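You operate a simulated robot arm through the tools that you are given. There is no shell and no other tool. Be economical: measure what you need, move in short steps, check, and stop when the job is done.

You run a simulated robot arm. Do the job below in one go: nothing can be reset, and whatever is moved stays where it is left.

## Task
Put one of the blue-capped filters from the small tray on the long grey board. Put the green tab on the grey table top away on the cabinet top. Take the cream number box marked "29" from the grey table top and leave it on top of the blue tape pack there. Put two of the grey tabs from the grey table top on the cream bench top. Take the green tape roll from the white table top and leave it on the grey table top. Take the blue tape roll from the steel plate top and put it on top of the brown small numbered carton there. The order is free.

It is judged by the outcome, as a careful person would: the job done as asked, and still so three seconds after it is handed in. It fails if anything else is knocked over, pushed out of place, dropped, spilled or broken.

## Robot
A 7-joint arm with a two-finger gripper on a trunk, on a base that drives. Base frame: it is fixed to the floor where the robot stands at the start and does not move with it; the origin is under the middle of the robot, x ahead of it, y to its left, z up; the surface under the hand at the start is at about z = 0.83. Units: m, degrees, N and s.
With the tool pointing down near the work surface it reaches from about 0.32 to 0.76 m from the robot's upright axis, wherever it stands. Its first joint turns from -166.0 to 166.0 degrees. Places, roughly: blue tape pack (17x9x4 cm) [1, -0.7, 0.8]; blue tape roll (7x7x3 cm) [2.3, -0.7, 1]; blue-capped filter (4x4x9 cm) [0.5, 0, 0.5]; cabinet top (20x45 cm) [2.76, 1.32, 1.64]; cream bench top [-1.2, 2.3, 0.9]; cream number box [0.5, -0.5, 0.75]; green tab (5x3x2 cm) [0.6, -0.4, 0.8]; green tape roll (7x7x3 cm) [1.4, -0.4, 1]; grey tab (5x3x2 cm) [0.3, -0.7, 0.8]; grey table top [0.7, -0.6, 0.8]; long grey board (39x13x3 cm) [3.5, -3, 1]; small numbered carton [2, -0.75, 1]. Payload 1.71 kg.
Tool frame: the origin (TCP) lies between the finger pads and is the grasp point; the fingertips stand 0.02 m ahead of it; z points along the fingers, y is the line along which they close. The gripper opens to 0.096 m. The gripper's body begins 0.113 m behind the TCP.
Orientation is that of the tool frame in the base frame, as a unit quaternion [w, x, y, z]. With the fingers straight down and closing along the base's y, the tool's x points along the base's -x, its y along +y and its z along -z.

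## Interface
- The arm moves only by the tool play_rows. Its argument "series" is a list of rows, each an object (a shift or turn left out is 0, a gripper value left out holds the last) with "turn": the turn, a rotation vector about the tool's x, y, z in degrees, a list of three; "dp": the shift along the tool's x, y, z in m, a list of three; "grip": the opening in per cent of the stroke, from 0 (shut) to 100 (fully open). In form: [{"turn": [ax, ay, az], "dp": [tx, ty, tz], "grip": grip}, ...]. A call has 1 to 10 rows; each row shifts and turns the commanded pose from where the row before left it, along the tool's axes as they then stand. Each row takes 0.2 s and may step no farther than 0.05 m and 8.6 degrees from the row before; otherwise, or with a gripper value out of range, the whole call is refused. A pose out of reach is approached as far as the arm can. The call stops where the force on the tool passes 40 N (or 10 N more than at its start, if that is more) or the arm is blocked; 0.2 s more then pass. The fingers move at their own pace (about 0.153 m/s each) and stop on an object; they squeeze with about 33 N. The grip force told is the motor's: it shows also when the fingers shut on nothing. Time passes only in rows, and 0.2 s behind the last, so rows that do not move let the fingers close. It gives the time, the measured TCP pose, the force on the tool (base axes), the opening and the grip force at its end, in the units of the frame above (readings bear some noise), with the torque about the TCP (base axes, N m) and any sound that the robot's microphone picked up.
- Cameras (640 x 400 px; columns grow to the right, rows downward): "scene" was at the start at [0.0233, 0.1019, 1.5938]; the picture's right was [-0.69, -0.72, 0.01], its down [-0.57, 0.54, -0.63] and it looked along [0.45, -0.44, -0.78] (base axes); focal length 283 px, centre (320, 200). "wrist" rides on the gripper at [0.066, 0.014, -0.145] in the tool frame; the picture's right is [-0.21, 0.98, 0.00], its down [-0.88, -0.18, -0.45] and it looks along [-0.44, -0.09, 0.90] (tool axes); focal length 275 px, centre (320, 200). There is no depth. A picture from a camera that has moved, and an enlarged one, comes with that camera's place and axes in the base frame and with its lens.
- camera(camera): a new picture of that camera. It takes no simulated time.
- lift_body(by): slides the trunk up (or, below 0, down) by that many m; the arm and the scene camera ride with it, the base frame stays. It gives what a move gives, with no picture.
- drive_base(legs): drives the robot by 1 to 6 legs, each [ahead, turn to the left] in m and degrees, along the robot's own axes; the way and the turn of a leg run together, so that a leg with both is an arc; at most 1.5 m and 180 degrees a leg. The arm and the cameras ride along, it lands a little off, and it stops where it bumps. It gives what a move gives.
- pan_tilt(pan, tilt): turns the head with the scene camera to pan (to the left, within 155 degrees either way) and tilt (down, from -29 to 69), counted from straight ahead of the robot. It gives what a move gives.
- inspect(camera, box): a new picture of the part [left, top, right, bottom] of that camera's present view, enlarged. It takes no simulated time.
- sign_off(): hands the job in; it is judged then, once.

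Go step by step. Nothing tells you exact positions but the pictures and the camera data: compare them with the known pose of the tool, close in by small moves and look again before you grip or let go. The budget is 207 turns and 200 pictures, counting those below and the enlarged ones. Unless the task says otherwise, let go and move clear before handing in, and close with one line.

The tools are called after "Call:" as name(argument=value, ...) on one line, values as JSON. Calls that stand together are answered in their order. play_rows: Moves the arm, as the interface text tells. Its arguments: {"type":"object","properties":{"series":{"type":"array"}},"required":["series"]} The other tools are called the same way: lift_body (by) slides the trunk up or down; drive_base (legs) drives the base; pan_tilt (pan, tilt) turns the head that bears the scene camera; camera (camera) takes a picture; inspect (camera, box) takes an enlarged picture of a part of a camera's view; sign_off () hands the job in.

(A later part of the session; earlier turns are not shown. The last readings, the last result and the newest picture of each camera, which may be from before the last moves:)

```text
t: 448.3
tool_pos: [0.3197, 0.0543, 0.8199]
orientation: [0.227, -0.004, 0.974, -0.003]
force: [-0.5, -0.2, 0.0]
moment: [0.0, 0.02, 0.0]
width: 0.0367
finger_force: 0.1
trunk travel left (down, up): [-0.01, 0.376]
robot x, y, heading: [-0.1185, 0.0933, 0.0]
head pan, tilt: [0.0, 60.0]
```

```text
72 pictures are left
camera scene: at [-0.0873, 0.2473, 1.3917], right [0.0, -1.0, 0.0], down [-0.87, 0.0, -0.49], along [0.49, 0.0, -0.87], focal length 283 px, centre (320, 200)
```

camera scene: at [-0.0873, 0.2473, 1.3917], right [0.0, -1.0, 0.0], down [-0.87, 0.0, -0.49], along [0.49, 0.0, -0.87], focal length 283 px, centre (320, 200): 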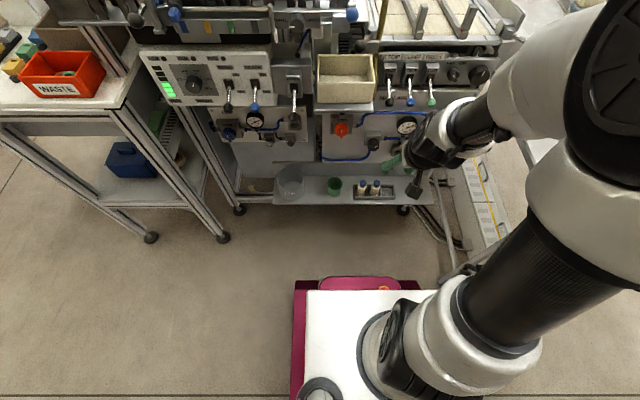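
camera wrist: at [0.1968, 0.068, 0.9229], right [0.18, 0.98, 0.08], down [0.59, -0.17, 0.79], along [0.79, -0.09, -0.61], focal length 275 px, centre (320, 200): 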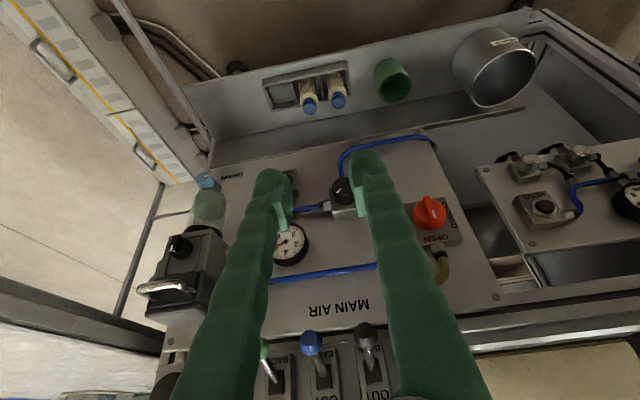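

The wrist view confirms the cap at about (0.47, 0.037). I descend in front of the ledge first.

Call:
play_rows(series=[{"dp": [0.0105, -0.0035, 0.0394]}, {"dp": [0.0105, -0.0035, 0.0394]}, {"dp": [0.0105, -0.0035, 0.0394]}, {"dp": [0.0105, -0.0035, 0.0394]}, {"dp": [0.0105, -0.0035, 0.0394]}, {}])

Call:
camera(camera="wrist")

Call:
camera(camera="scene")

```text
t: 449.7
tool_pos: [0.3584, 0.0341, 0.6191]
orientation: [0.227, -0.005, 0.974, -0.001]
force: [-0.2, -0.2, -0.2]
moment: [0.01, 0.01, 0.01]
width: 0.0365
finger_force: 0.1
trunk travel left (down, up): [-0.01, 0.376]
robot x, y, heading: [-0.1212, 0.0956, -0.0]
head pan, tilt: [0.0, 60.0]
```

```text
71 pictures are left
camera wrist: at [0.2353, 0.048, 0.7216], right [0.18, 0.98, 0.09], down [0.59, -0.18, 0.79], along [0.79, -0.09, -0.61], focal length 275 px, centre (320, 200)
```

wrist: 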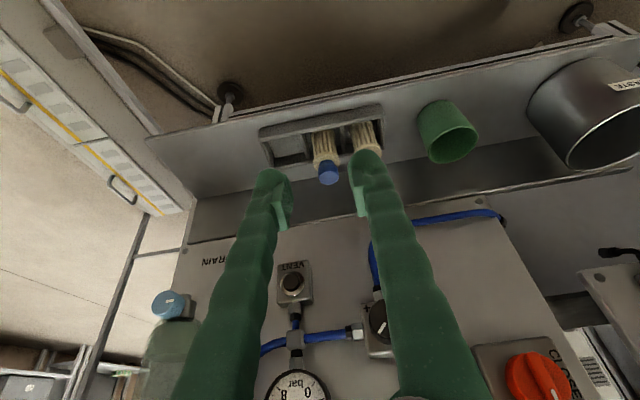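

```text
70 pictures are left
camera scene: at [-0.0865, 0.2473, 1.3917], right [0.0, -1.0, 0.0], down [-0.87, 0.0, -0.49], along [0.49, 0.0, -0.87], focal length 283 px, centre (320, 200)
```

scene: 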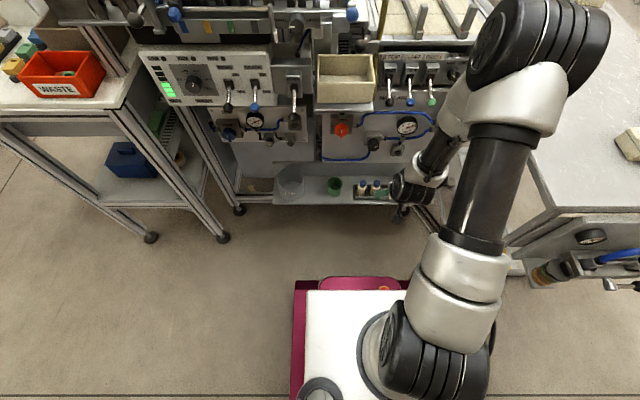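

Call:
play_rows(series=[{"dp": [-0.025, 0, 0.031]}, {"dp": [-0.025, 0, 0.031]}, {"dp": [-0.025, 0, 0.031]}, {}])

Call:
camera(camera="wrist")

Call:
inspect(camera="scene", box=[310, 130, 430, 220])

```text
t: 450.7
tool_pos: [0.4657, 0.035, 0.5701]
orientation: [0.227, -0.004, 0.974, 0.0]
force: [0.3, 0.0, -0.1]
moment: [0.0, -0.01, -0.03]
width: 0.0364
finger_force: 0.1
trunk travel left (down, up): [-0.01, 0.376]
robot x, y, heading: [-0.1191, 0.0972, -0.1]
head pan, tilt: [0.0, 60.0]
```

```text
69 pictures are left
camera wrist: at [0.343, 0.0494, 0.6728], right [0.18, 0.98, 0.09], down [0.59, -0.18, 0.79], along [0.79, -0.09, -0.61], focal length 275 px, centre (320, 200)
```

wrist: 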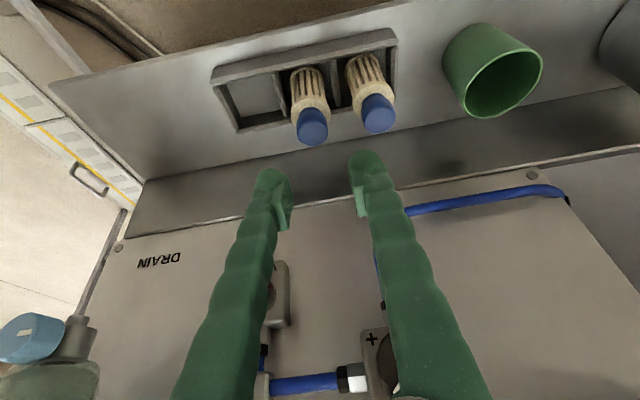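

```text
4.44 times, centred on (370, 175) of scene
camera zoom: at [-0.0866, 0.2474, 1.3917], right [0.0, -1.0, 0.0], down [-0.87, 0.0, -0.49], along [0.49, 0.0, -0.87], focal length 1258 px, centre (98, 311)
```

zoom: 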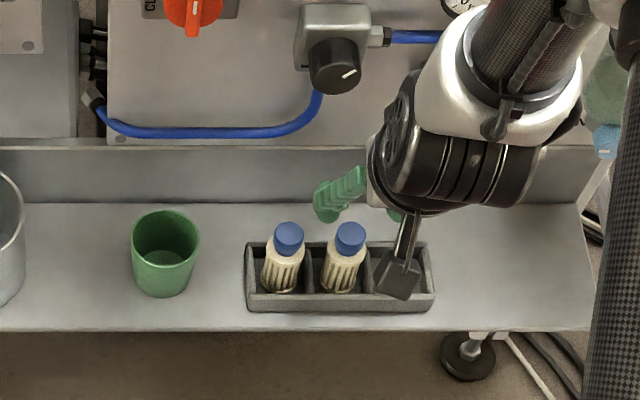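

Call:
play_rows(series=[{"dp": [0.0025, 0.0005, 0.0218]}, {"dp": [0.0025, 0, 0.0218]}, {}])

Call:
camera(camera="wrist")

Call:
inspect(camera="scene", box=[330, 145, 410, 205])

```text
t: 451.5
tool_pos: [0.4823, 0.0357, 0.5292]
orientation: [0.227, -0.005, 0.974, -0.002]
force: [-0.2, 1.0, -0.7]
moment: [-0.02, -0.02, 0.02]
width: 0.0364
finger_force: 0.0
trunk travel left (down, up): [-0.01, 0.376]
robot x, y, heading: [-0.1213, 0.0947, 0.1]
head pan, tilt: [0.0, 60.0]
```

```text
67 pictures are left
camera wrist: at [0.3579, 0.0496, 0.6318], right [0.18, 0.98, 0.09], down [0.59, -0.18, 0.79], along [0.79, -0.09, -0.61], focal length 275 px, centre (320, 200)
```

wrist: 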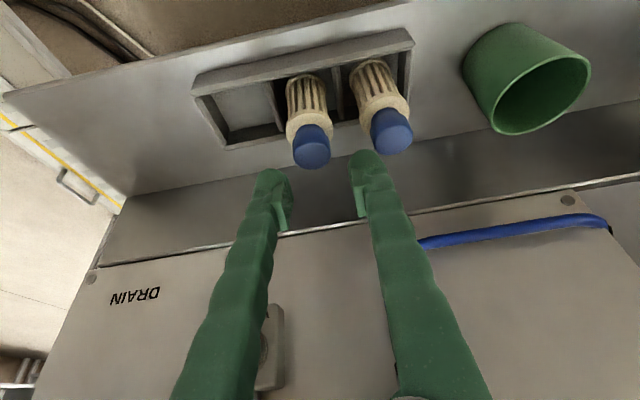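

```text
6.67 times, centred on (370, 175) of scene
camera zoom: at [-0.0867, 0.2474, 1.3917], right [0.0, -1.0, 0.0], down [-0.87, 0.0, -0.49], along [0.49, 0.0, -0.87], focal length 1887 px, centre (-13, 367)
```

zoom: 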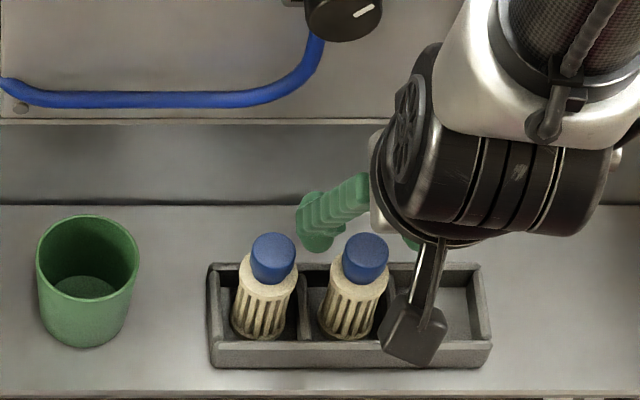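

Cap B is at about (0.474, 0.036, 0.50). I narrow the opening slightly, bias 2 mm away from the neighbour, and come down half-way.

Call:
play_rows(series=[{"grip": 35.5}, {"dp": [0.012, -0.002, 0.006]}, {"dp": [0.003, 0, 0.006]}, {}])

Call:
camera(camera="wrist")

Call:
inspect(camera="wrist", box=[240, 90, 440, 215])

```text
t: 452.5
tool_pos: [0.4736, 0.0337, 0.5105]
orientation: [0.227, -0.004, 0.974, -0.001]
force: [0.4, 0.1, 0.1]
moment: [0.0, 0.02, -0.01]
width: 0.0341
finger_force: 0.1
trunk travel left (down, up): [-0.01, 0.376]
robot x, y, heading: [-0.1175, 0.0922, -0.2]
head pan, tilt: [0.0, 60.0]
```

```text
65 pictures are left
camera wrist: at [0.3493, 0.0478, 0.6136], right [0.18, 0.98, 0.09], down [0.59, -0.18, 0.79], along [0.79, -0.09, -0.61], focal length 275 px, centre (320, 200)
```

wrist: 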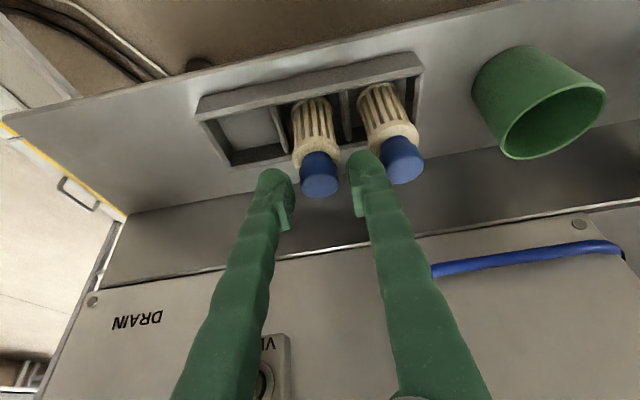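

```text
3.20 times, centred on (340, 152) of wrist
camera zoom: at [0.3493, 0.0478, 0.6136], right [0.18, 0.98, 0.09], down [0.59, -0.18, 0.79], along [0.79, -0.09, -0.61], focal length 881 px, centre (256, 352)
```

zoom: 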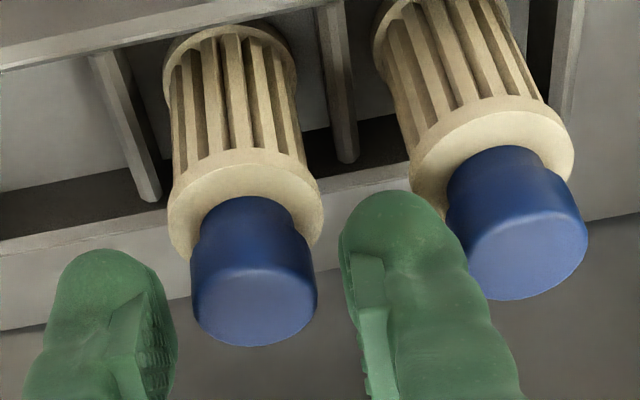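

Spacing looks clear: B centred, a few mm to the neighbour. Lower 10 mm more and look.

Call:
play_rows(series=[{"dp": [0.0022, 0, 0.0045]}, {"dp": [0.0022, 0, 0.0045]}, {}])

Call:
inspect(camera="wrist", box=[240, 90, 440, 215])

```text
t: 453.3
tool_pos: [0.4745, 0.0335, 0.5029]
orientation: [0.228, -0.003, 0.974, -0.002]
force: [0.5, 0.7, -0.3]
moment: [0.0, -0.01, 0.0]
width: 0.034
finger_force: 0.0
trunk travel left (down, up): [-0.01, 0.376]
robot x, y, heading: [-0.1192, 0.0927, -0.1]
head pan, tilt: [0.0, 60.0]
```

```text
3.20 times, centred on (340, 152) of wrist
camera zoom: at [0.3503, 0.0476, 0.604], right [0.18, 0.98, 0.09], down [0.59, -0.18, 0.79], along [0.79, -0.09, -0.61], focal length 881 px, centre (256, 352)
```

zoom: 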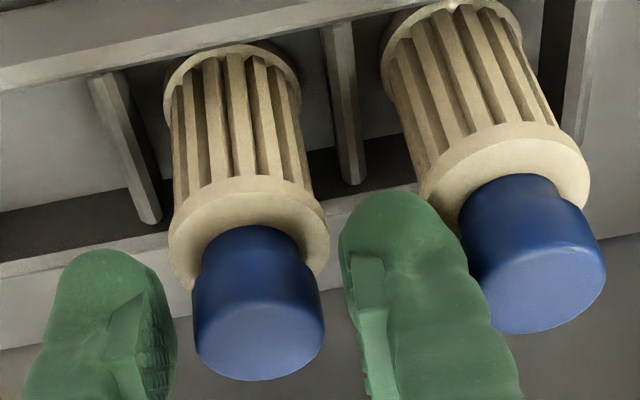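

Call:
play_rows(series=[{"dp": [0.0013, 0, 0.0027]}, {}, {"grip": 0}, {}, {}, {}])

Call:
inspect(camera="wrist", box=[240, 90, 440, 215])

```text
t: 454.7
tool_pos: [0.4733, 0.0328, 0.4985]
orientation: [0.227, -0.004, 0.974, -0.001]
force: [-0.1, 0.3, 0.4]
moment: [0.02, -0.01, -0.02]
width: 0.0229
finger_force: 33.1
trunk travel left (down, up): [-0.01, 0.376]
robot x, y, heading: [-0.1161, 0.0912, -0.3]
head pan, tilt: [0.0, 60.0]
```

```text
3.20 times, centred on (340, 152) of wrist
camera zoom: at [0.3505, 0.0477, 0.6007], right [0.18, 0.98, 0.09], down [0.59, -0.18, 0.79], along [0.79, -0.09, -0.61], focal length 881 px, centre (256, 352)
```

zoom: 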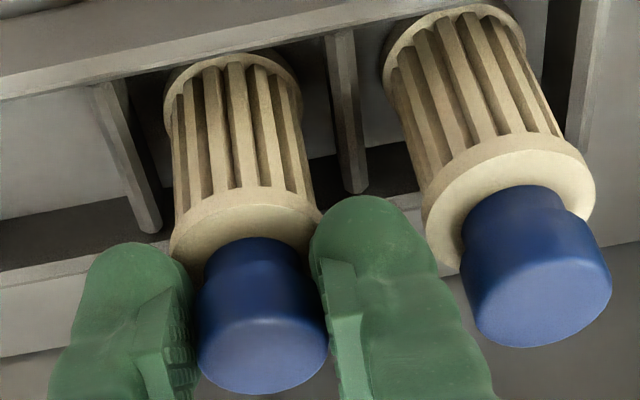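

Gripped. Lift straight up 6 cm, pull back, then lift more.

Call:
play_rows(series=[{"dp": [-0.0088, 0, -0.018]}, {"dp": [-0.0088, 0, -0.018]}, {"dp": [-0.0132, 0, -0.027]}, {}])

Call:
camera(camera="wrist")

Call:
play_rows(series=[{"dp": [0.027, 0, -0.031]}, {"dp": [0.027, 0, -0.031]}, {"dp": [0.027, 0, -0.031]}, {"dp": [0.016, 0, -0.035]}, {"dp": [-0.018, 0, -0.036]}, {"dp": [-0.018, 0, -0.036]}, {"dp": [-0.018, 0, -0.036]}, {"dp": [-0.018, 0, -0.036]}, {}])

Call:
camera(camera="wrist")

Call:
camera(camera="scene")

```text
t: 455.7
tool_pos: [0.4744, 0.0347, 0.5697]
orientation: [0.228, -0.004, 0.974, -0.002]
force: [-0.4, -0.3, 0.1]
moment: [0.0, 0.01, -0.02]
width: 0.0231
finger_force: 32.8
trunk travel left (down, up): [-0.01, 0.376]
robot x, y, heading: [-0.1172, 0.094, -0.2]
head pan, tilt: [0.0, 60.0]
```

```text
61 pictures are left
camera wrist: at [0.351, 0.0483, 0.6718], right [0.18, 0.98, 0.09], down [0.59, -0.18, 0.79], along [0.79, -0.09, -0.61], focal length 275 px, centre (320, 200)
```

wrist: 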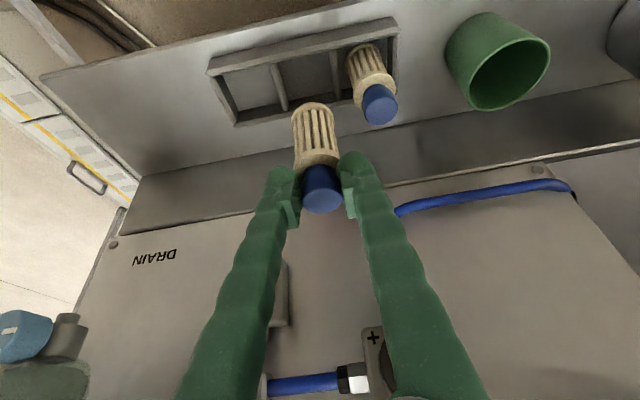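

```text
t: 457.7
tool_pos: [0.3329, 0.0349, 0.8015]
orientation: [0.226, -0.004, 0.974, -0.003]
force: [-0.3, 0.2, -0.6]
moment: [0.0, -0.02, -0.06]
width: 0.0226
finger_force: 32.6
trunk travel left (down, up): [-0.01, 0.376]
robot x, y, heading: [-0.1185, 0.0914, -0.1]
head pan, tilt: [0.0, 60.0]
```

```text
60 pictures are left
camera wrist: at [0.2097, 0.0484, 0.904], right [0.18, 0.98, 0.08], down [0.59, -0.18, 0.79], along [0.79, -0.09, -0.61], focal length 275 px, centre (320, 200)
```

wrist: 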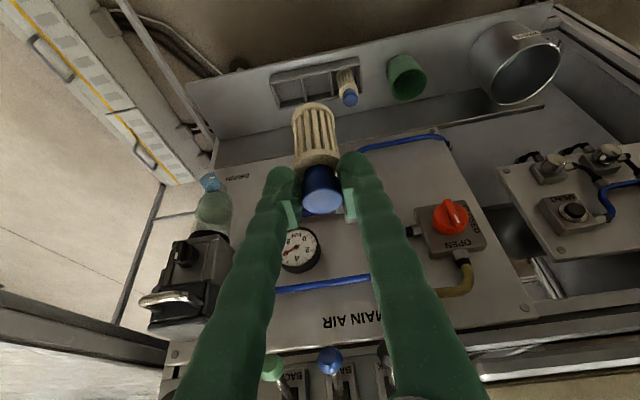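

```text
59 pictures are left
camera scene: at [-0.0875, 0.2474, 1.3917], right [0.0, -1.0, 0.0], down [-0.87, 0.0, -0.49], along [0.49, 0.0, -0.87], focal length 283 px, centre (320, 200)
```

scene: 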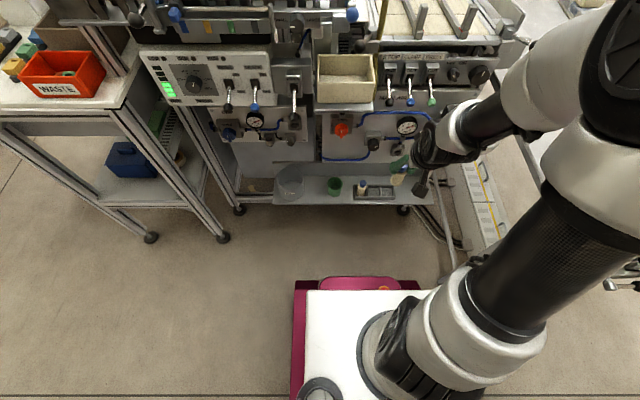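

The filter is held upright. I back out, raise the trunk and drive toward the far rack.

Call:
drive_base(legs=[[-0.2, 0]])

Call:
lift_body(by=0.3)

Call:
drive_base(legs=[[0, -90], [1.4, 0], [0.3, 0], [0, 90], [1.5, 0], [1.4, 0]])

Call:
pan_tilt(pan=-60, tilt=30)

Call:
camera(camera="scene")

Call:
camera(camera="wrist")

```text
t: 459.3
tool_pos: [0.1351, 0.0334, 0.8005]
orientation: [0.225, -0.004, 0.974, -0.002]
force: [-0.6, 0.3, -0.6]
moment: [-0.02, -0.06, 0.03]
width: 0.0228
finger_force: 33.0
trunk travel left (down, up): [-0.01, 0.376]
robot x, y, heading: [-0.3211, 0.0896, -0.2]
head pan, tilt: [0.0, 60.0]
```

```text
t: 462.3
tool_pos: [0.133, 0.0335, 1.1004]
orientation: [0.225, -0.004, 0.974, -0.004]
force: [0.3, -0.3, -0.5]
moment: [0.02, 0.0, -0.02]
width: 0.0225
finger_force: 33.0
trunk travel left (down, up): [-0.31, 0.076]
robot x, y, heading: [-0.3208, 0.0908, -0.2]
head pan, tilt: [0.0, 60.0]
```

```text
t: 495.3
tool_pos: [3.0156, -1.7289, 1.0999]
orientation: [0.226, 0.002, 0.974, -0.005]
force: [0.1, -0.3, -0.6]
moment: [0.02, 0.03, 0.04]
width: 0.0228
finger_force: 32.9
trunk travel left (down, up): [-0.31, 0.076]
robot x, y, heading: [2.565, -1.6642, -0.8]
head pan, tilt: [0.0, 60.0]
```

```text
t: 496.6
tool_pos: [3.0013, -1.7266, 1.1051]
orientation: [0.233, 0.002, 0.972, -0.006]
force: [0.2, 0.4, 0.0]
moment: [0.02, 0.01, 0.01]
width: 0.0226
finger_force: 33.4
trunk travel left (down, up): [-0.31, 0.076]
robot x, y, heading: [2.5614, -1.667, -0.8]
head pan, tilt: [-60.0, 30.0]
```

```text
58 pictures are left
camera scene: at [2.5812, -1.5884, 1.7338], right [-0.87, -0.49, 0.01], down [-0.26, 0.44, -0.86], along [0.41, -0.76, -0.51], focal length 283 px, centre (320, 200)
```

scene: 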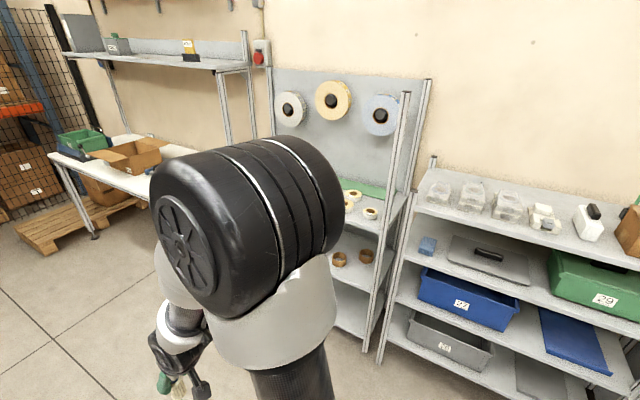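

```text
57 pictures are left
camera wrist: at [2.8764, -1.7105, 1.2051], right [0.19, 0.98, 0.08], down [0.58, -0.18, 0.8], along [0.79, -0.1, -0.6], focal length 275 px, centre (320, 200)
```

wrist: 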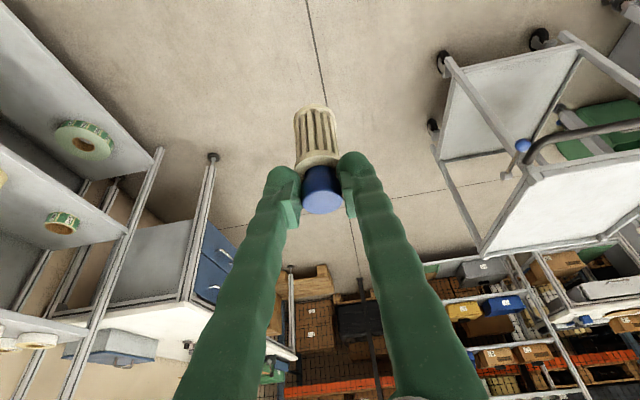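

The rack front edge is at y≈-2.6 and the board lies along x 3.26–3.61 at y≈-2.9. I raise the filter, then drive to face the board.

Call:
play_rows(series=[{"dp": [-0.0175, 0, -0.036]}, {"dp": [-0.0175, 0, -0.036]}, {"dp": [-0.0175, 0, -0.036]}, {}])

Call:
drive_base(legs=[[0.87, 0.8], [0, -90], [0.42, 0]])

Call:
pan_tilt(pan=0, tilt=40)

Call:
camera(camera="scene")

Call:
camera(camera="wrist")

```text
t: 497.3
tool_pos: [2.9908, -1.7223, 1.1967]
orientation: [0.247, 0.003, 0.969, -0.008]
force: [-0.5, 0.6, 0.2]
moment: [-0.07, -0.02, -0.03]
width: 0.0223
finger_force: 33.2
trunk travel left (down, up): [-0.31, 0.076]
robot x, y, heading: [2.5638, -1.6657, -0.7]
head pan, tilt: [-60.0, 30.0]
stopped in row 3: the arm was blocked; the commanded pose is now the measured one
```

```text
t: 498.0
tool_pos: [2.9664, -1.7215, 1.1898]
orientation: [0.243, 0.016, 0.97, 0.02]
force: [-0.3, 0.5, -0.9]
moment: [-0.05, -0.04, -0.04]
width: 0.0226
finger_force: 32.8
trunk travel left (down, up): [-0.31, 0.076]
robot x, y, heading: [2.5659, -1.6668, -0.6]
head pan, tilt: [-60.0, 30.0]
stopped in leg 1: the robot was blocked; the commanded pose is now the measured one
```

```text
t: 499.3
tool_pos: [2.967, -1.7197, 1.1904]
orientation: [0.243, 0.014, 0.97, 0.019]
force: [0.3, -0.8, -0.3]
moment: [0.0, 0.0, 0.0]
width: 0.0226
finger_force: 32.6
trunk travel left (down, up): [-0.31, 0.076]
robot x, y, heading: [2.5643, -1.6656, -0.6]
head pan, tilt: [0.0, 40.0]
```

```text
56 pictures are left
camera scene: at [2.5789, -1.5837, 1.7186], right [-0.87, -0.49, 0.01], down [-0.33, 0.56, -0.76], along [0.36, -0.67, -0.65], focal length 283 px, centre (320, 200)
```

scene: 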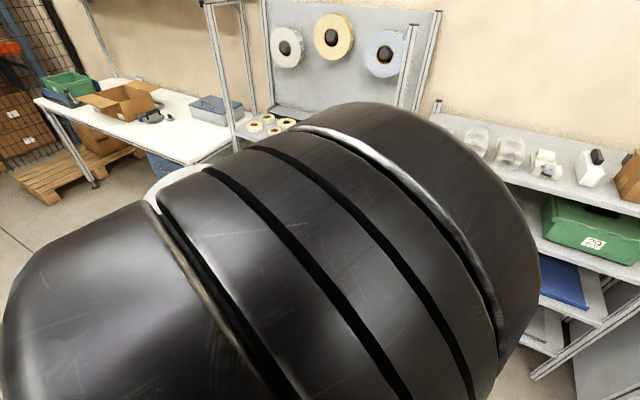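

```text
55 pictures are left
camera wrist: at [2.8407, -1.7081, 1.2891], right [0.2, 0.97, 0.14], down [0.56, -0.23, 0.79], along [0.8, -0.08, -0.59], focal length 275 px, centre (320, 200)
```

wrist: 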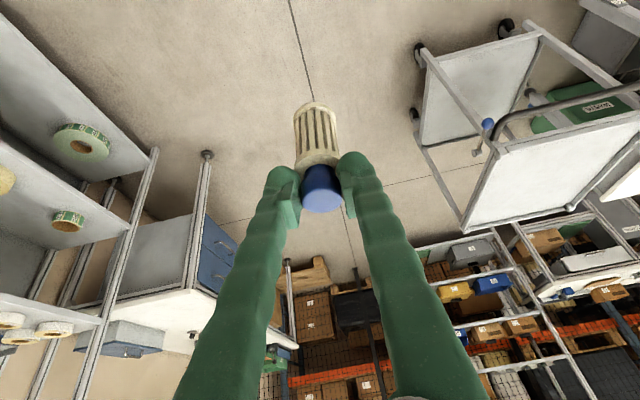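

The elbow came up against the head. I lower the arm again and re-check.

Call:
play_rows(series=[{"dp": [0.0175, 0, 0.036]}, {"dp": [0.0175, 0, 0.036]}, {"dp": [0.0175, 0, 0.036]}, {}])

Call:
pan_tilt(pan=0, tilt=40)

Call:
camera(camera="scene")

```text
t: 500.3
tool_pos: [2.99, -1.724, 1.0983]
orientation: [0.26, 0.0, 0.966, -0.005]
force: [0.2, -0.6, -0.1]
moment: [-0.01, 0.03, -0.04]
width: 0.0224
finger_force: 32.5
out of reach, approached as far as the arm can: row 2, 3
trunk travel left (down, up): [-0.31, 0.076]
robot x, y, heading: [2.5649, -1.661, -0.8]
head pan, tilt: [0.0, 40.0]
```

```text
t: 500.9
tool_pos: [2.9918, -1.7267, 1.0968]
orientation: [0.259, -0.001, 0.966, -0.003]
force: [0.2, -0.1, -0.4]
moment: [0.02, 0.01, 0.01]
width: 0.0221
finger_force: 33.1
trunk travel left (down, up): [-0.31, 0.076]
robot x, y, heading: [2.5647, -1.6629, -0.7]
head pan, tilt: [0.0, 40.0]
```

```text
54 pictures are left
camera scene: at [2.6232, -1.5111, 1.7179], right [-0.01, -1.0, 0.0], down [-0.66, 0.01, -0.76], along [0.76, -0.01, -0.66], focal length 283 px, centre (320, 200)
```

scene: 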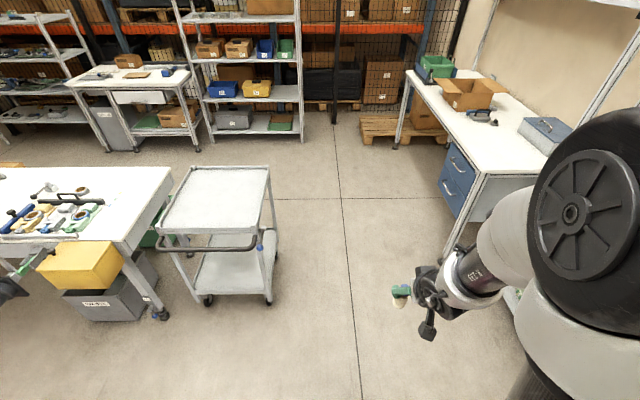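

Call:
lift_body(by=0.07)

Call:
drive_base(legs=[[0.87, 0.5], [0, -90], [0.42, 0]])

Call:
play_rows(series=[{}])

Call:
camera(camera="scene")

Call:
camera(camera="wrist")

```text
t: 502.0
tool_pos: [2.9932, -1.7256, 1.1696]
orientation: [0.261, 0.006, 0.965, -0.004]
force: [-1.1, -0.1, -0.6]
moment: [0.02, -0.03, 0.03]
width: 0.0225
finger_force: 33.0
trunk travel left (down, up): [-0.38, 0.006]
robot x, y, heading: [2.5689, -1.6623, -0.8]
head pan, tilt: [0.0, 40.0]
```

```text
t: 513.8
tool_pos: [3.3831, -2.5314, 1.1696]
orientation: [0.183, 0.681, 0.684, -0.186]
force: [0.6, -0.5, -1.4]
moment: [-0.01, 0.02, -0.03]
width: 0.0227
finger_force: 32.5
trunk travel left (down, up): [-0.38, 0.006]
robot x, y, heading: [3.4351, -2.1055, -89.8]
head pan, tilt: [0.0, 40.0]
```

```text
t: 514.1
tool_pos: [3.3764, -2.5303, 1.2086]
orientation: [0.207, 0.672, 0.677, -0.218]
force: [0.4, 0.9, -0.4]
moment: [-0.04, 0.01, -0.01]
width: 0.0223
finger_force: 33.1
trunk travel left (down, up): [-0.38, 0.006]
robot x, y, heading: [3.4369, -2.1021, -90.2]
head pan, tilt: [0.0, 40.0]
stopped in row 1: the arm was blocked; the commanded pose is now the measured one
```

```text
53 pictures are left
camera scene: at [3.5932, -2.1508, 1.7881], right [-1.0, 0.0, 0.0], down [0.0, 0.65, -0.76], along [0.0, -0.76, -0.65], focal length 283 px, centre (320, 200)
```

scene: 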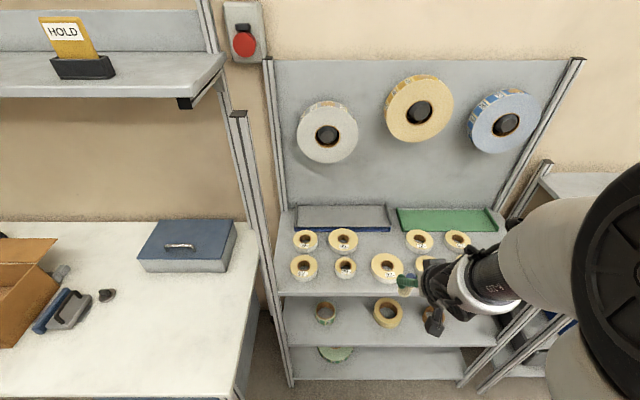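

```text
52 pictures are left
camera wrist: at [3.3898, -2.3935, 1.2901], right [0.98, -0.16, 0.1], down [-0.17, -0.46, 0.87], along [-0.1, -0.87, -0.48], focal length 275 px, centre (320, 200)
```

wrist: 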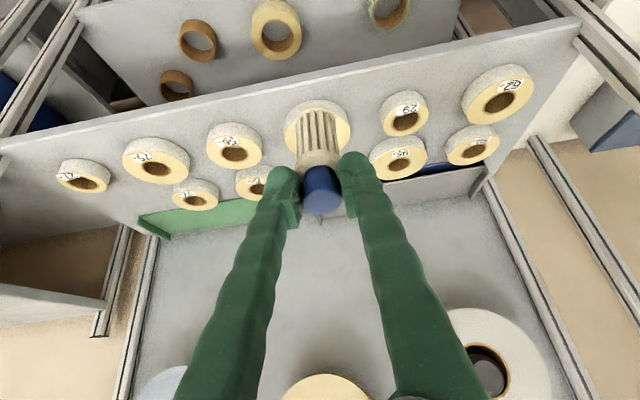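

Call:
inspect(camera="scene", box=[270, 180, 430, 280])

Call:
inspect(camera="wrist", box=[300, 90, 540, 240])

```text
4.00 times, centred on (350, 230) of scene
camera zoom: at [3.5932, -2.1508, 1.7881], right [-1.0, 0.0, 0.0], down [0.0, 0.65, -0.76], along [0.0, -0.76, -0.65], focal length 1132 px, centre (200, 80)
```

zoom: 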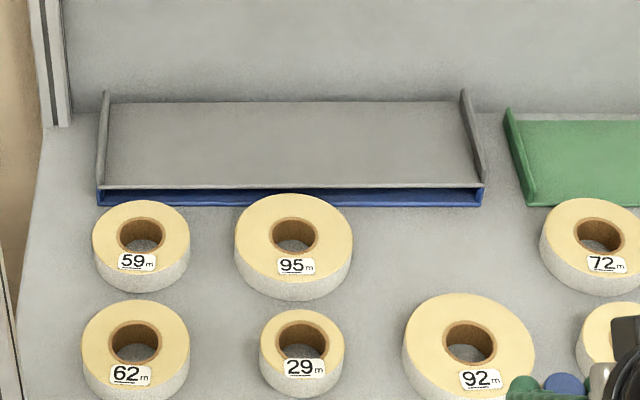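

```text
2.67 times, centred on (420, 165) of wrist
camera zoom: at [3.3898, -2.3935, 1.2901], right [0.98, -0.16, 0.1], down [-0.17, -0.46, 0.87], along [-0.1, -0.87, -0.48], focal length 734 px, centre (53, 293)
```

zoom: 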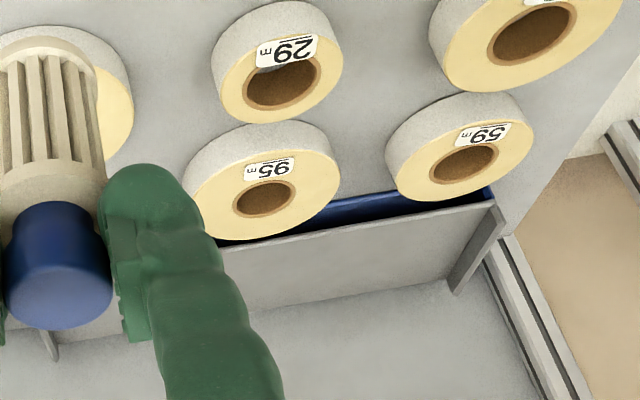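

Now the board is precisely placed: x 3.31–3.69, y -3.07…-2.94, surface z≈0.97, with raised ends. I straighten the filter, lower a bit and drive 0.16 m closer.

Call:
play_rows(series=[{"dp": [0.023, 0, 0.033]}, {"turn": [0, 4.4, 0]}, {"turn": [0, 4.4, 0]}, {}])

Call:
drive_base(legs=[[0.16, 0]])

Call:
camera(camera="scene")

Call:
camera(camera="wrist")

```text
t: 515.1
tool_pos: [3.3763, -2.5371, 1.1555]
orientation: [0.142, 0.69, 0.695, -0.145]
force: [-0.2, -1.0, -0.7]
moment: [0.0, 0.05, -0.04]
width: 0.0227
finger_force: 33.2
out of reach, approached as far as the arm can: row 1
trunk travel left (down, up): [-0.38, 0.006]
robot x, y, heading: [3.4366, -2.1025, -90.0]
head pan, tilt: [0.0, 40.0]
```

```text
t: 516.6
tool_pos: [3.374, -2.6942, 1.1561]
orientation: [0.142, 0.691, 0.694, -0.146]
force: [0.3, -0.3, -0.4]
moment: [0.03, 0.0, -0.03]
width: 0.0226
finger_force: 33.1
trunk travel left (down, up): [-0.38, 0.006]
robot x, y, heading: [3.4374, -2.2666, -90.0]
head pan, tilt: [0.0, 40.0]
```

```text
49 pictures are left
camera scene: at [3.5927, -2.2899, 1.7886], right [-1.0, 0.0, 0.0], down [0.0, 0.64, -0.77], along [0.0, -0.77, -0.64], focal length 283 px, centre (320, 200)
```

scene: 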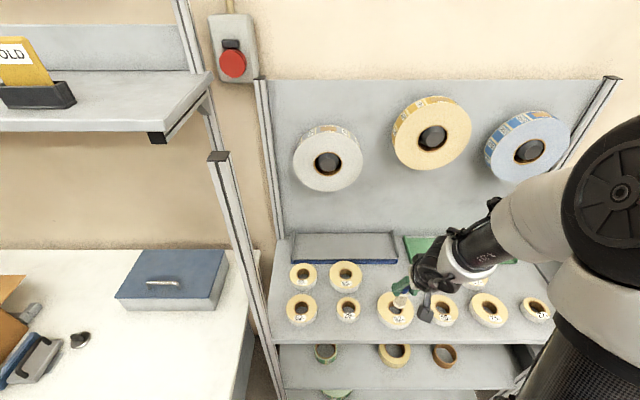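

```text
48 pictures are left
camera wrist: at [3.3876, -2.5759, 1.2642], right [0.98, -0.18, 0.08], down [-0.18, -0.63, 0.76], along [-0.09, -0.76, -0.65], focal length 275 px, centre (320, 200)
```

wrist: 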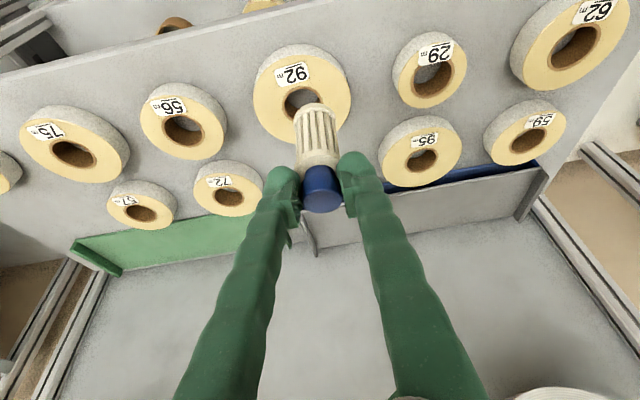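

I move the filter over the board's middle, descending a little on the way.

Call:
play_rows(series=[{"dp": [-0.0379, 0.018, 0.0187], "turn": [0, -2.8, 0]}, {"dp": [-0.0379, 0.018, 0.0187]}, {"dp": [-0.0379, 0.018, 0.0187]}, {"dp": [-0.0379, 0.018, 0.0187]}, {"dp": [-0.0379, 0.018, 0.0187]}, {}])

Call:
camera(camera="scene")

Call:
camera(camera="wrist")

```text
t: 518.0
tool_pos: [3.4646, -2.9101, 1.1556]
orientation: [0.158, 0.687, 0.691, -0.161]
force: [-1.6, 0.2, -0.6]
moment: [0.0, 0.0, -0.01]
width: 0.0227
finger_force: 33.2
trunk travel left (down, up): [-0.38, 0.006]
robot x, y, heading: [3.4372, -2.2656, -90.1]
head pan, tilt: [0.0, 40.0]
```

```text
47 pictures are left
camera scene: at [3.5923, -2.3212, 1.788], right [-1.0, 0.0, 0.0], down [0.0, 0.66, -0.75], along [0.0, -0.75, -0.66], focal length 283 px, centre (320, 200)
```

scene: 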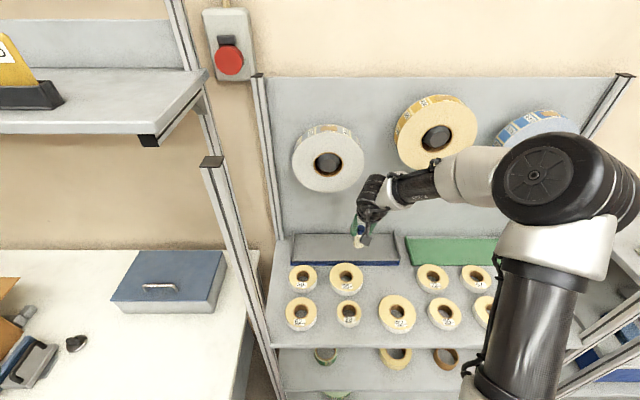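

```text
46 pictures are left
camera wrist: at [3.4786, -2.7869, 1.2572], right [0.98, -0.18, 0.09], down [-0.18, -0.59, 0.79], along [-0.09, -0.79, -0.61], focal length 275 px, centre (320, 200)
```

wrist: 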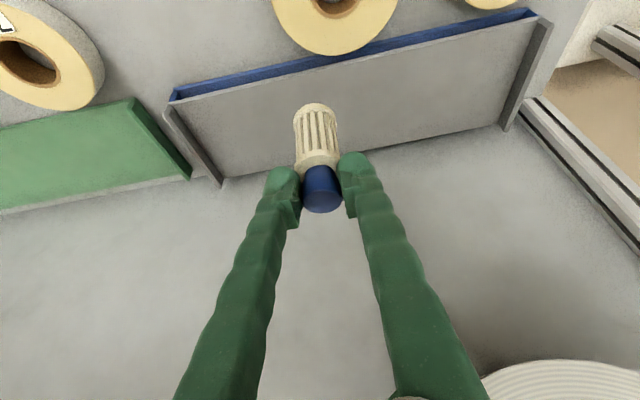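

Call:
play_rows(series=[{"dp": [-0.018, 0.011, 0.0237]}, {"dp": [-0.018, 0.011, 0.0237]}, {"dp": [-0.018, 0.011, 0.0237]}, {}])

Call:
camera(camera="wrist")

Call:
inspect(camera="scene", box=[280, 180, 440, 280])

```text
t: 519.0
tool_pos: [3.4977, -2.9888, 1.1131]
orientation: [0.159, 0.686, 0.691, -0.162]
force: [-0.6, 0.4, 0.5]
moment: [-0.01, 0.02, -0.01]
width: 0.0223
finger_force: 32.9
trunk travel left (down, up): [-0.38, 0.006]
robot x, y, heading: [3.4382, -2.2666, -89.8]
head pan, tilt: [0.0, 40.0]
```

```text
45 pictures are left
camera wrist: at [3.512, -2.8649, 1.2165], right [0.98, -0.18, 0.09], down [-0.18, -0.59, 0.79], along [-0.09, -0.79, -0.61], focal length 275 px, centre (320, 200)
```

wrist: 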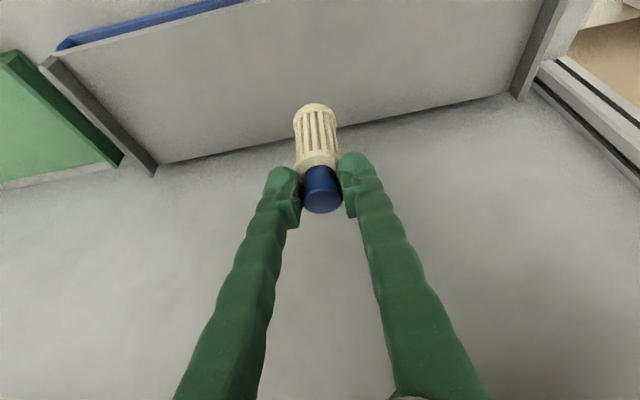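

```text
4.00 times, centred on (360, 230) of scene
camera zoom: at [3.5926, -2.3186, 1.788], right [-1.0, 0.0, 0.0], down [0.0, 0.65, -0.76], along [0.0, -0.76, -0.65], focal length 1132 px, centre (160, 80)
```

zoom: 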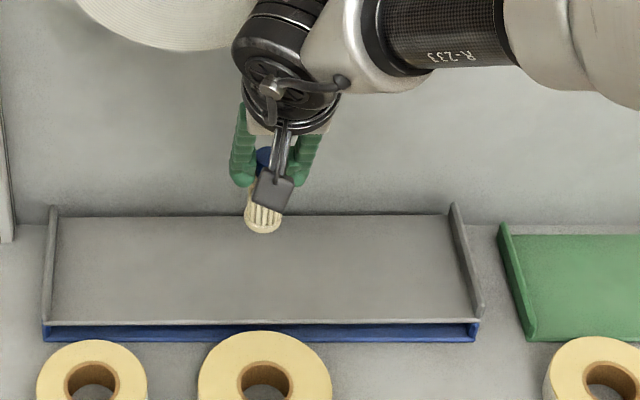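

The filter is over the board's middle. Lower gradually.

Call:
play_rows(series=[{"dp": [0.0088, 0, 0.018]}, {"dp": [0.0066, 0, 0.0135]}, {}])

Call:
inspect(camera="scene", box=[300, 190, 400, 252])

```text
t: 519.8
tool_pos: [3.4979, -2.9891, 1.0787]
orientation: [0.159, 0.686, 0.691, -0.161]
force: [0.1, 0.2, -0.7]
moment: [0.04, 0.0, -0.01]
width: 0.0224
finger_force: 32.7
trunk travel left (down, up): [-0.38, 0.006]
robot x, y, heading: [3.4364, -2.2643, -90.2]
head pan, tilt: [0.0, 40.0]
```

```text
6.40 times, centred on (350, 221) of scene
camera zoom: at [3.5927, -2.3201, 1.788], right [-1.0, 0.0, 0.0], down [0.0, 0.66, -0.76], along [0.0, -0.76, -0.66], focal length 1811 px, centre (128, 66)
```

zoom: 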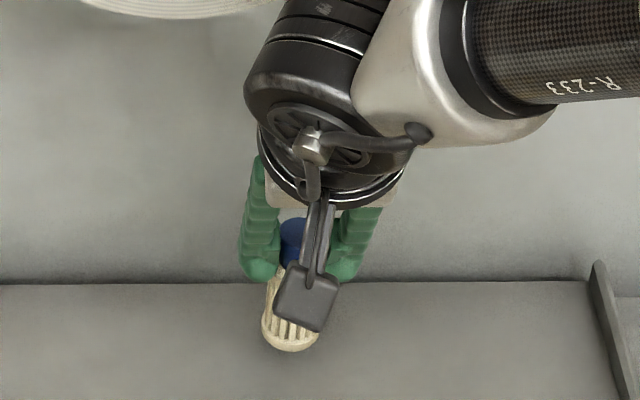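

The filter's base is about 4 cm above the board. Lower 3 cm, then in fine steps.

Call:
play_rows(series=[{"dp": [0.0066, 0, 0.0135]}, {"dp": [0.0066, 0, 0.0135]}, {}])

Call:
inspect(camera="scene", box=[300, 190, 400, 252])

Call:
play_rows(series=[{"dp": [0.0018, 0, 0.0036]}, {}])

```text
t: 520.6
tool_pos: [3.4973, -2.9774, 1.0659]
orientation: [0.169, 0.683, 0.69, -0.17]
force: [0.1, -0.3, -0.8]
moment: [-0.03, 0.0, 0.0]
width: 0.0225
finger_force: 33.1
trunk travel left (down, up): [-0.38, 0.006]
robot x, y, heading: [3.4373, -2.2642, -90.2]
head pan, tilt: [0.0, 40.0]
stopped in row 3: the force on the tool passed its limit at 45 N (the readings are from after the stop); the commanded pose is now the measured one
```

```text
6.40 times, centred on (350, 221) of scene
camera zoom: at [3.5932, -2.321, 1.7877], right [-1.0, 0.0, 0.0], down [0.0, 0.66, -0.75], along [0.0, -0.75, -0.66], focal length 1811 px, centre (128, 66)
```

zoom: 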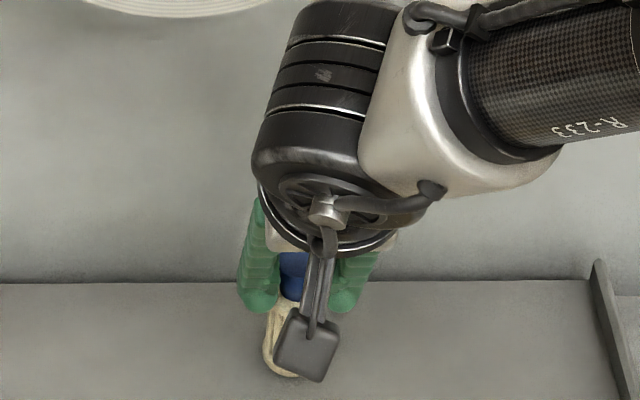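

```text
t: 521.2
tool_pos: [3.4975, -2.9782, 1.0621]
orientation: [0.17, 0.685, 0.688, -0.17]
force: [-0.2, -0.3, -0.4]
moment: [-0.01, -0.02, 0.01]
width: 0.0225
finger_force: 33.6
trunk travel left (down, up): [-0.38, 0.006]
robot x, y, heading: [3.4356, -2.2649, -90.4]
head pan, tilt: [0.0, 40.0]
```

Call:
play_rows(series=[{"turn": [0, 1.5, 0]}, {}])

Call:
inspect(camera="scene", box=[300, 190, 400, 252])

Call:
camera(camera="wrist")

```text
t: 521.8
tool_pos: [3.4983, -2.9775, 1.0627]
orientation: [0.16, 0.687, 0.69, -0.16]
force: [0.2, -0.5, -0.1]
moment: [0.01, -0.05, 0.02]
width: 0.0229
finger_force: 32.8
trunk travel left (down, up): [-0.38, 0.006]
robot x, y, heading: [3.4342, -2.2657, -89.8]
head pan, tilt: [0.0, 40.0]
```

```text
6.40 times, centred on (350, 221) of scene
camera zoom: at [3.5931, -2.3203, 1.7879], right [-1.0, 0.0, 0.0], down [0.0, 0.66, -0.76], along [0.0, -0.76, -0.66], focal length 1811 px, centre (128, 66)
```

zoom: 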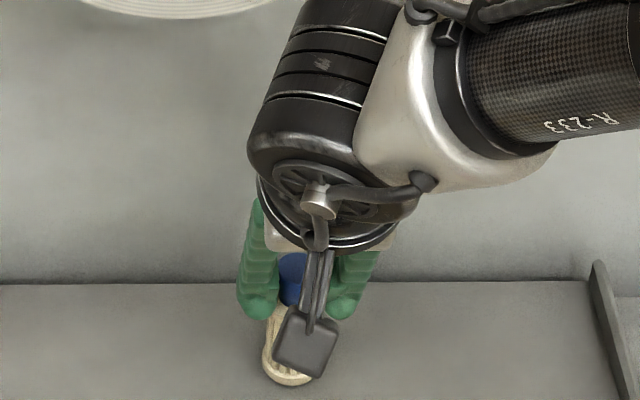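

```text
40 pictures are left
camera wrist: at [3.5111, -2.854, 1.1643], right [0.98, -0.18, 0.09], down [-0.18, -0.59, 0.79], along [-0.09, -0.79, -0.61], focal length 275 px, centre (320, 200)
```

wrist: 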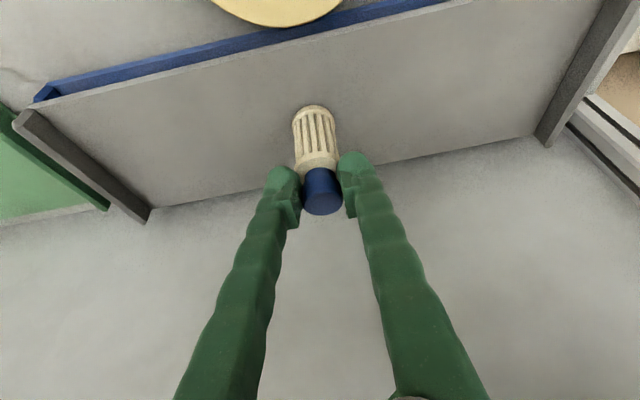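

Call:
play_rows(series=[{"dp": [0.0022, 0, 0.0045]}, {}])

Call:
play_rows(series=[{"dp": [0.0011, 0, 0.0023]}, {}])

```text
t: 522.4
tool_pos: [3.4972, -2.9779, 1.0588]
orientation: [0.162, 0.686, 0.691, -0.161]
force: [-1.0, 0.8, 7.5]
moment: [-0.07, 0.05, 0.03]
width: 0.0228
finger_force: 32.6
trunk travel left (down, up): [-0.38, 0.006]
robot x, y, heading: [3.4343, -2.2668, -90.1]
head pan, tilt: [0.0, 40.0]
```

```text
t: 523.0
tool_pos: [3.4983, -2.9783, 1.0584]
orientation: [0.163, 0.686, 0.691, -0.161]
force: [-1.0, 0.2, 26.2]
moment: [-0.14, 0.07, -0.02]
width: 0.0226
finger_force: 32.8
trunk travel left (down, up): [-0.38, 0.006]
robot x, y, heading: [3.4378, -2.2672, -90.3]
head pan, tilt: [0.0, 40.0]
```

Contact at TCP ≈1.0585. Ease off slightly and open just a little.

Call:
play_rows(series=[{"dp": [-0.0008, 0, -0.0016]}, {}, {"grip": 30}, {}, {"grip": 42}, {}])

Call:
camera(camera="wrist")

```text
t: 524.4
tool_pos: [3.4983, -2.9782, 1.0563]
orientation: [0.159, 0.687, 0.691, -0.159]
force: [-0.1, -0.2, 0.1]
moment: [-0.01, -0.01, -0.01]
width: 0.0401
finger_force: 0.2
trunk travel left (down, up): [-0.38, 0.006]
robot x, y, heading: [3.4355, -2.2622, -90.1]
head pan, tilt: [0.0, 40.0]
```

```text
39 pictures are left
camera wrist: at [3.5111, -2.8543, 1.1585], right [0.98, -0.18, 0.09], down [-0.18, -0.59, 0.79], along [-0.09, -0.79, -0.61], focal length 275 px, centre (320, 200)
```

wrist: 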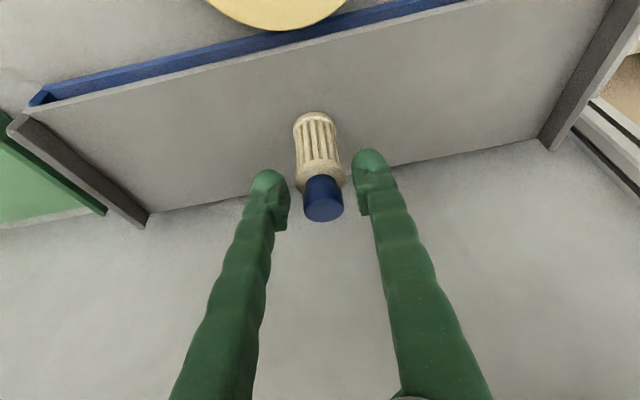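

The filter stands on the board. I withdraw along the finger axis, then back.

Call:
play_rows(series=[{"grip": 60}, {}, {"dp": [0, 0, -0.03]}, {"dp": [0, 0, -0.04]}, {"dp": [0, 0, -0.04]}, {"dp": [0.03, 0, -0.02]}, {"dp": [0.036, 0, -0.0177]}, {"dp": [0.036, 0, -0.0177]}, {"dp": [0.036, 0, -0.0177]}, {}])

Call:
inspect(camera="scene", box=[280, 190, 440, 290])

Call:
camera(camera="wrist")

```text
t: 526.6
tool_pos: [3.4984, -2.7741, 1.1597]
orientation: [0.16, 0.686, 0.691, -0.159]
force: [0.2, 0.3, 0.3]
moment: [0.04, 0.0, 0.02]
width: 0.0575
finger_force: 0.1
trunk travel left (down, up): [-0.38, 0.006]
robot x, y, heading: [3.4372, -2.2662, -90.1]
head pan, tilt: [0.0, 40.0]
```

```text
4.00 times, centred on (360, 240) of scene
camera zoom: at [3.5922, -2.3218, 1.7879], right [-1.0, 0.0, 0.0], down [0.0, 0.66, -0.75], along [0.0, -0.75, -0.66], focal length 1132 px, centre (160, 40)
```

zoom: 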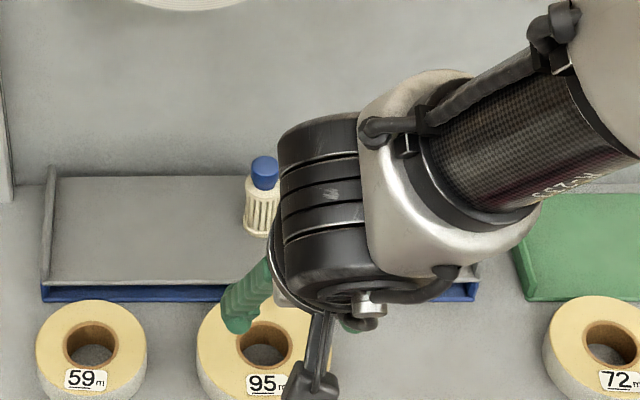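

```text
37 pictures are left
camera wrist: at [3.5119, -2.6505, 1.2613], right [0.98, -0.18, 0.09], down [-0.18, -0.59, 0.79], along [-0.09, -0.79, -0.61], focal length 275 px, centre (320, 200)
```

wrist: 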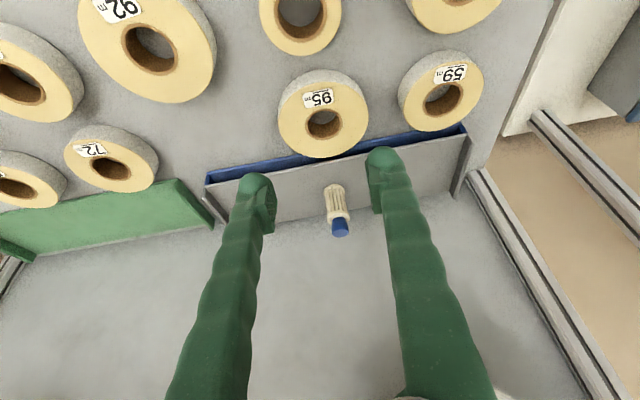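

The filter stands upright on the grey board. I back away clear of the rack and take a last look.

Call:
drive_base(legs=[[-0.35, 0]])

Call:
camera(camera="scene")

Call:
pan_tilt(pan=-125, tilt=25)

Call:
camera(camera="scene")

```text
t: 529.0
tool_pos: [3.4998, -2.4273, 1.1589]
orientation: [0.16, 0.686, 0.691, -0.16]
force: [0.3, -0.8, 0.3]
moment: [-0.02, -0.01, 0.02]
width: 0.0575
finger_force: 0.1
trunk travel left (down, up): [-0.38, 0.006]
robot x, y, heading: [3.4356, -1.9172, -90.2]
head pan, tilt: [0.0, 40.0]
```

```text
36 pictures are left
camera scene: at [3.5935, -1.9739, 1.7878], right [-1.0, 0.0, 0.0], down [0.0, 0.66, -0.75], along [0.0, -0.75, -0.66], focal length 283 px, centre (320, 200)
```

scene: 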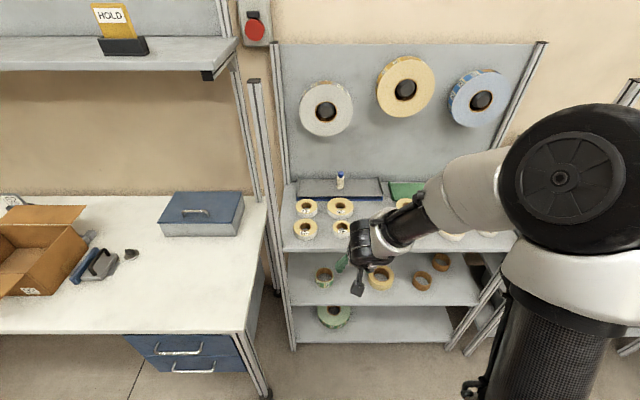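

```text
t: 531.0
tool_pos: [3.4996, -2.4095, 1.1679]
orientation: [0.164, 0.685, 0.691, -0.164]
force: [-0.2, 1.5, -0.2]
moment: [0.0, 0.0, -0.01]
width: 0.0576
finger_force: 0.0
trunk travel left (down, up): [-0.38, 0.006]
robot x, y, heading: [3.4373, -1.9171, -90.2]
head pan, tilt: [-125.0, 25.0]
```

```text
35 pictures are left
camera scene: at [3.5182, -1.8358, 1.8135], right [0.57, 0.82, 0.01], down [0.35, -0.23, -0.91], along [-0.74, 0.53, -0.41], focal length 283 px, centre (320, 200)
```

scene: 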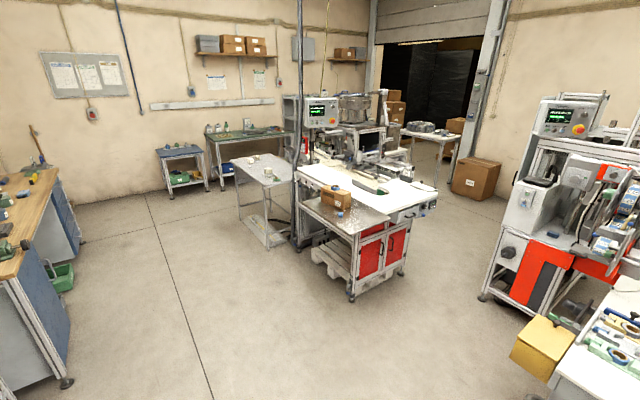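

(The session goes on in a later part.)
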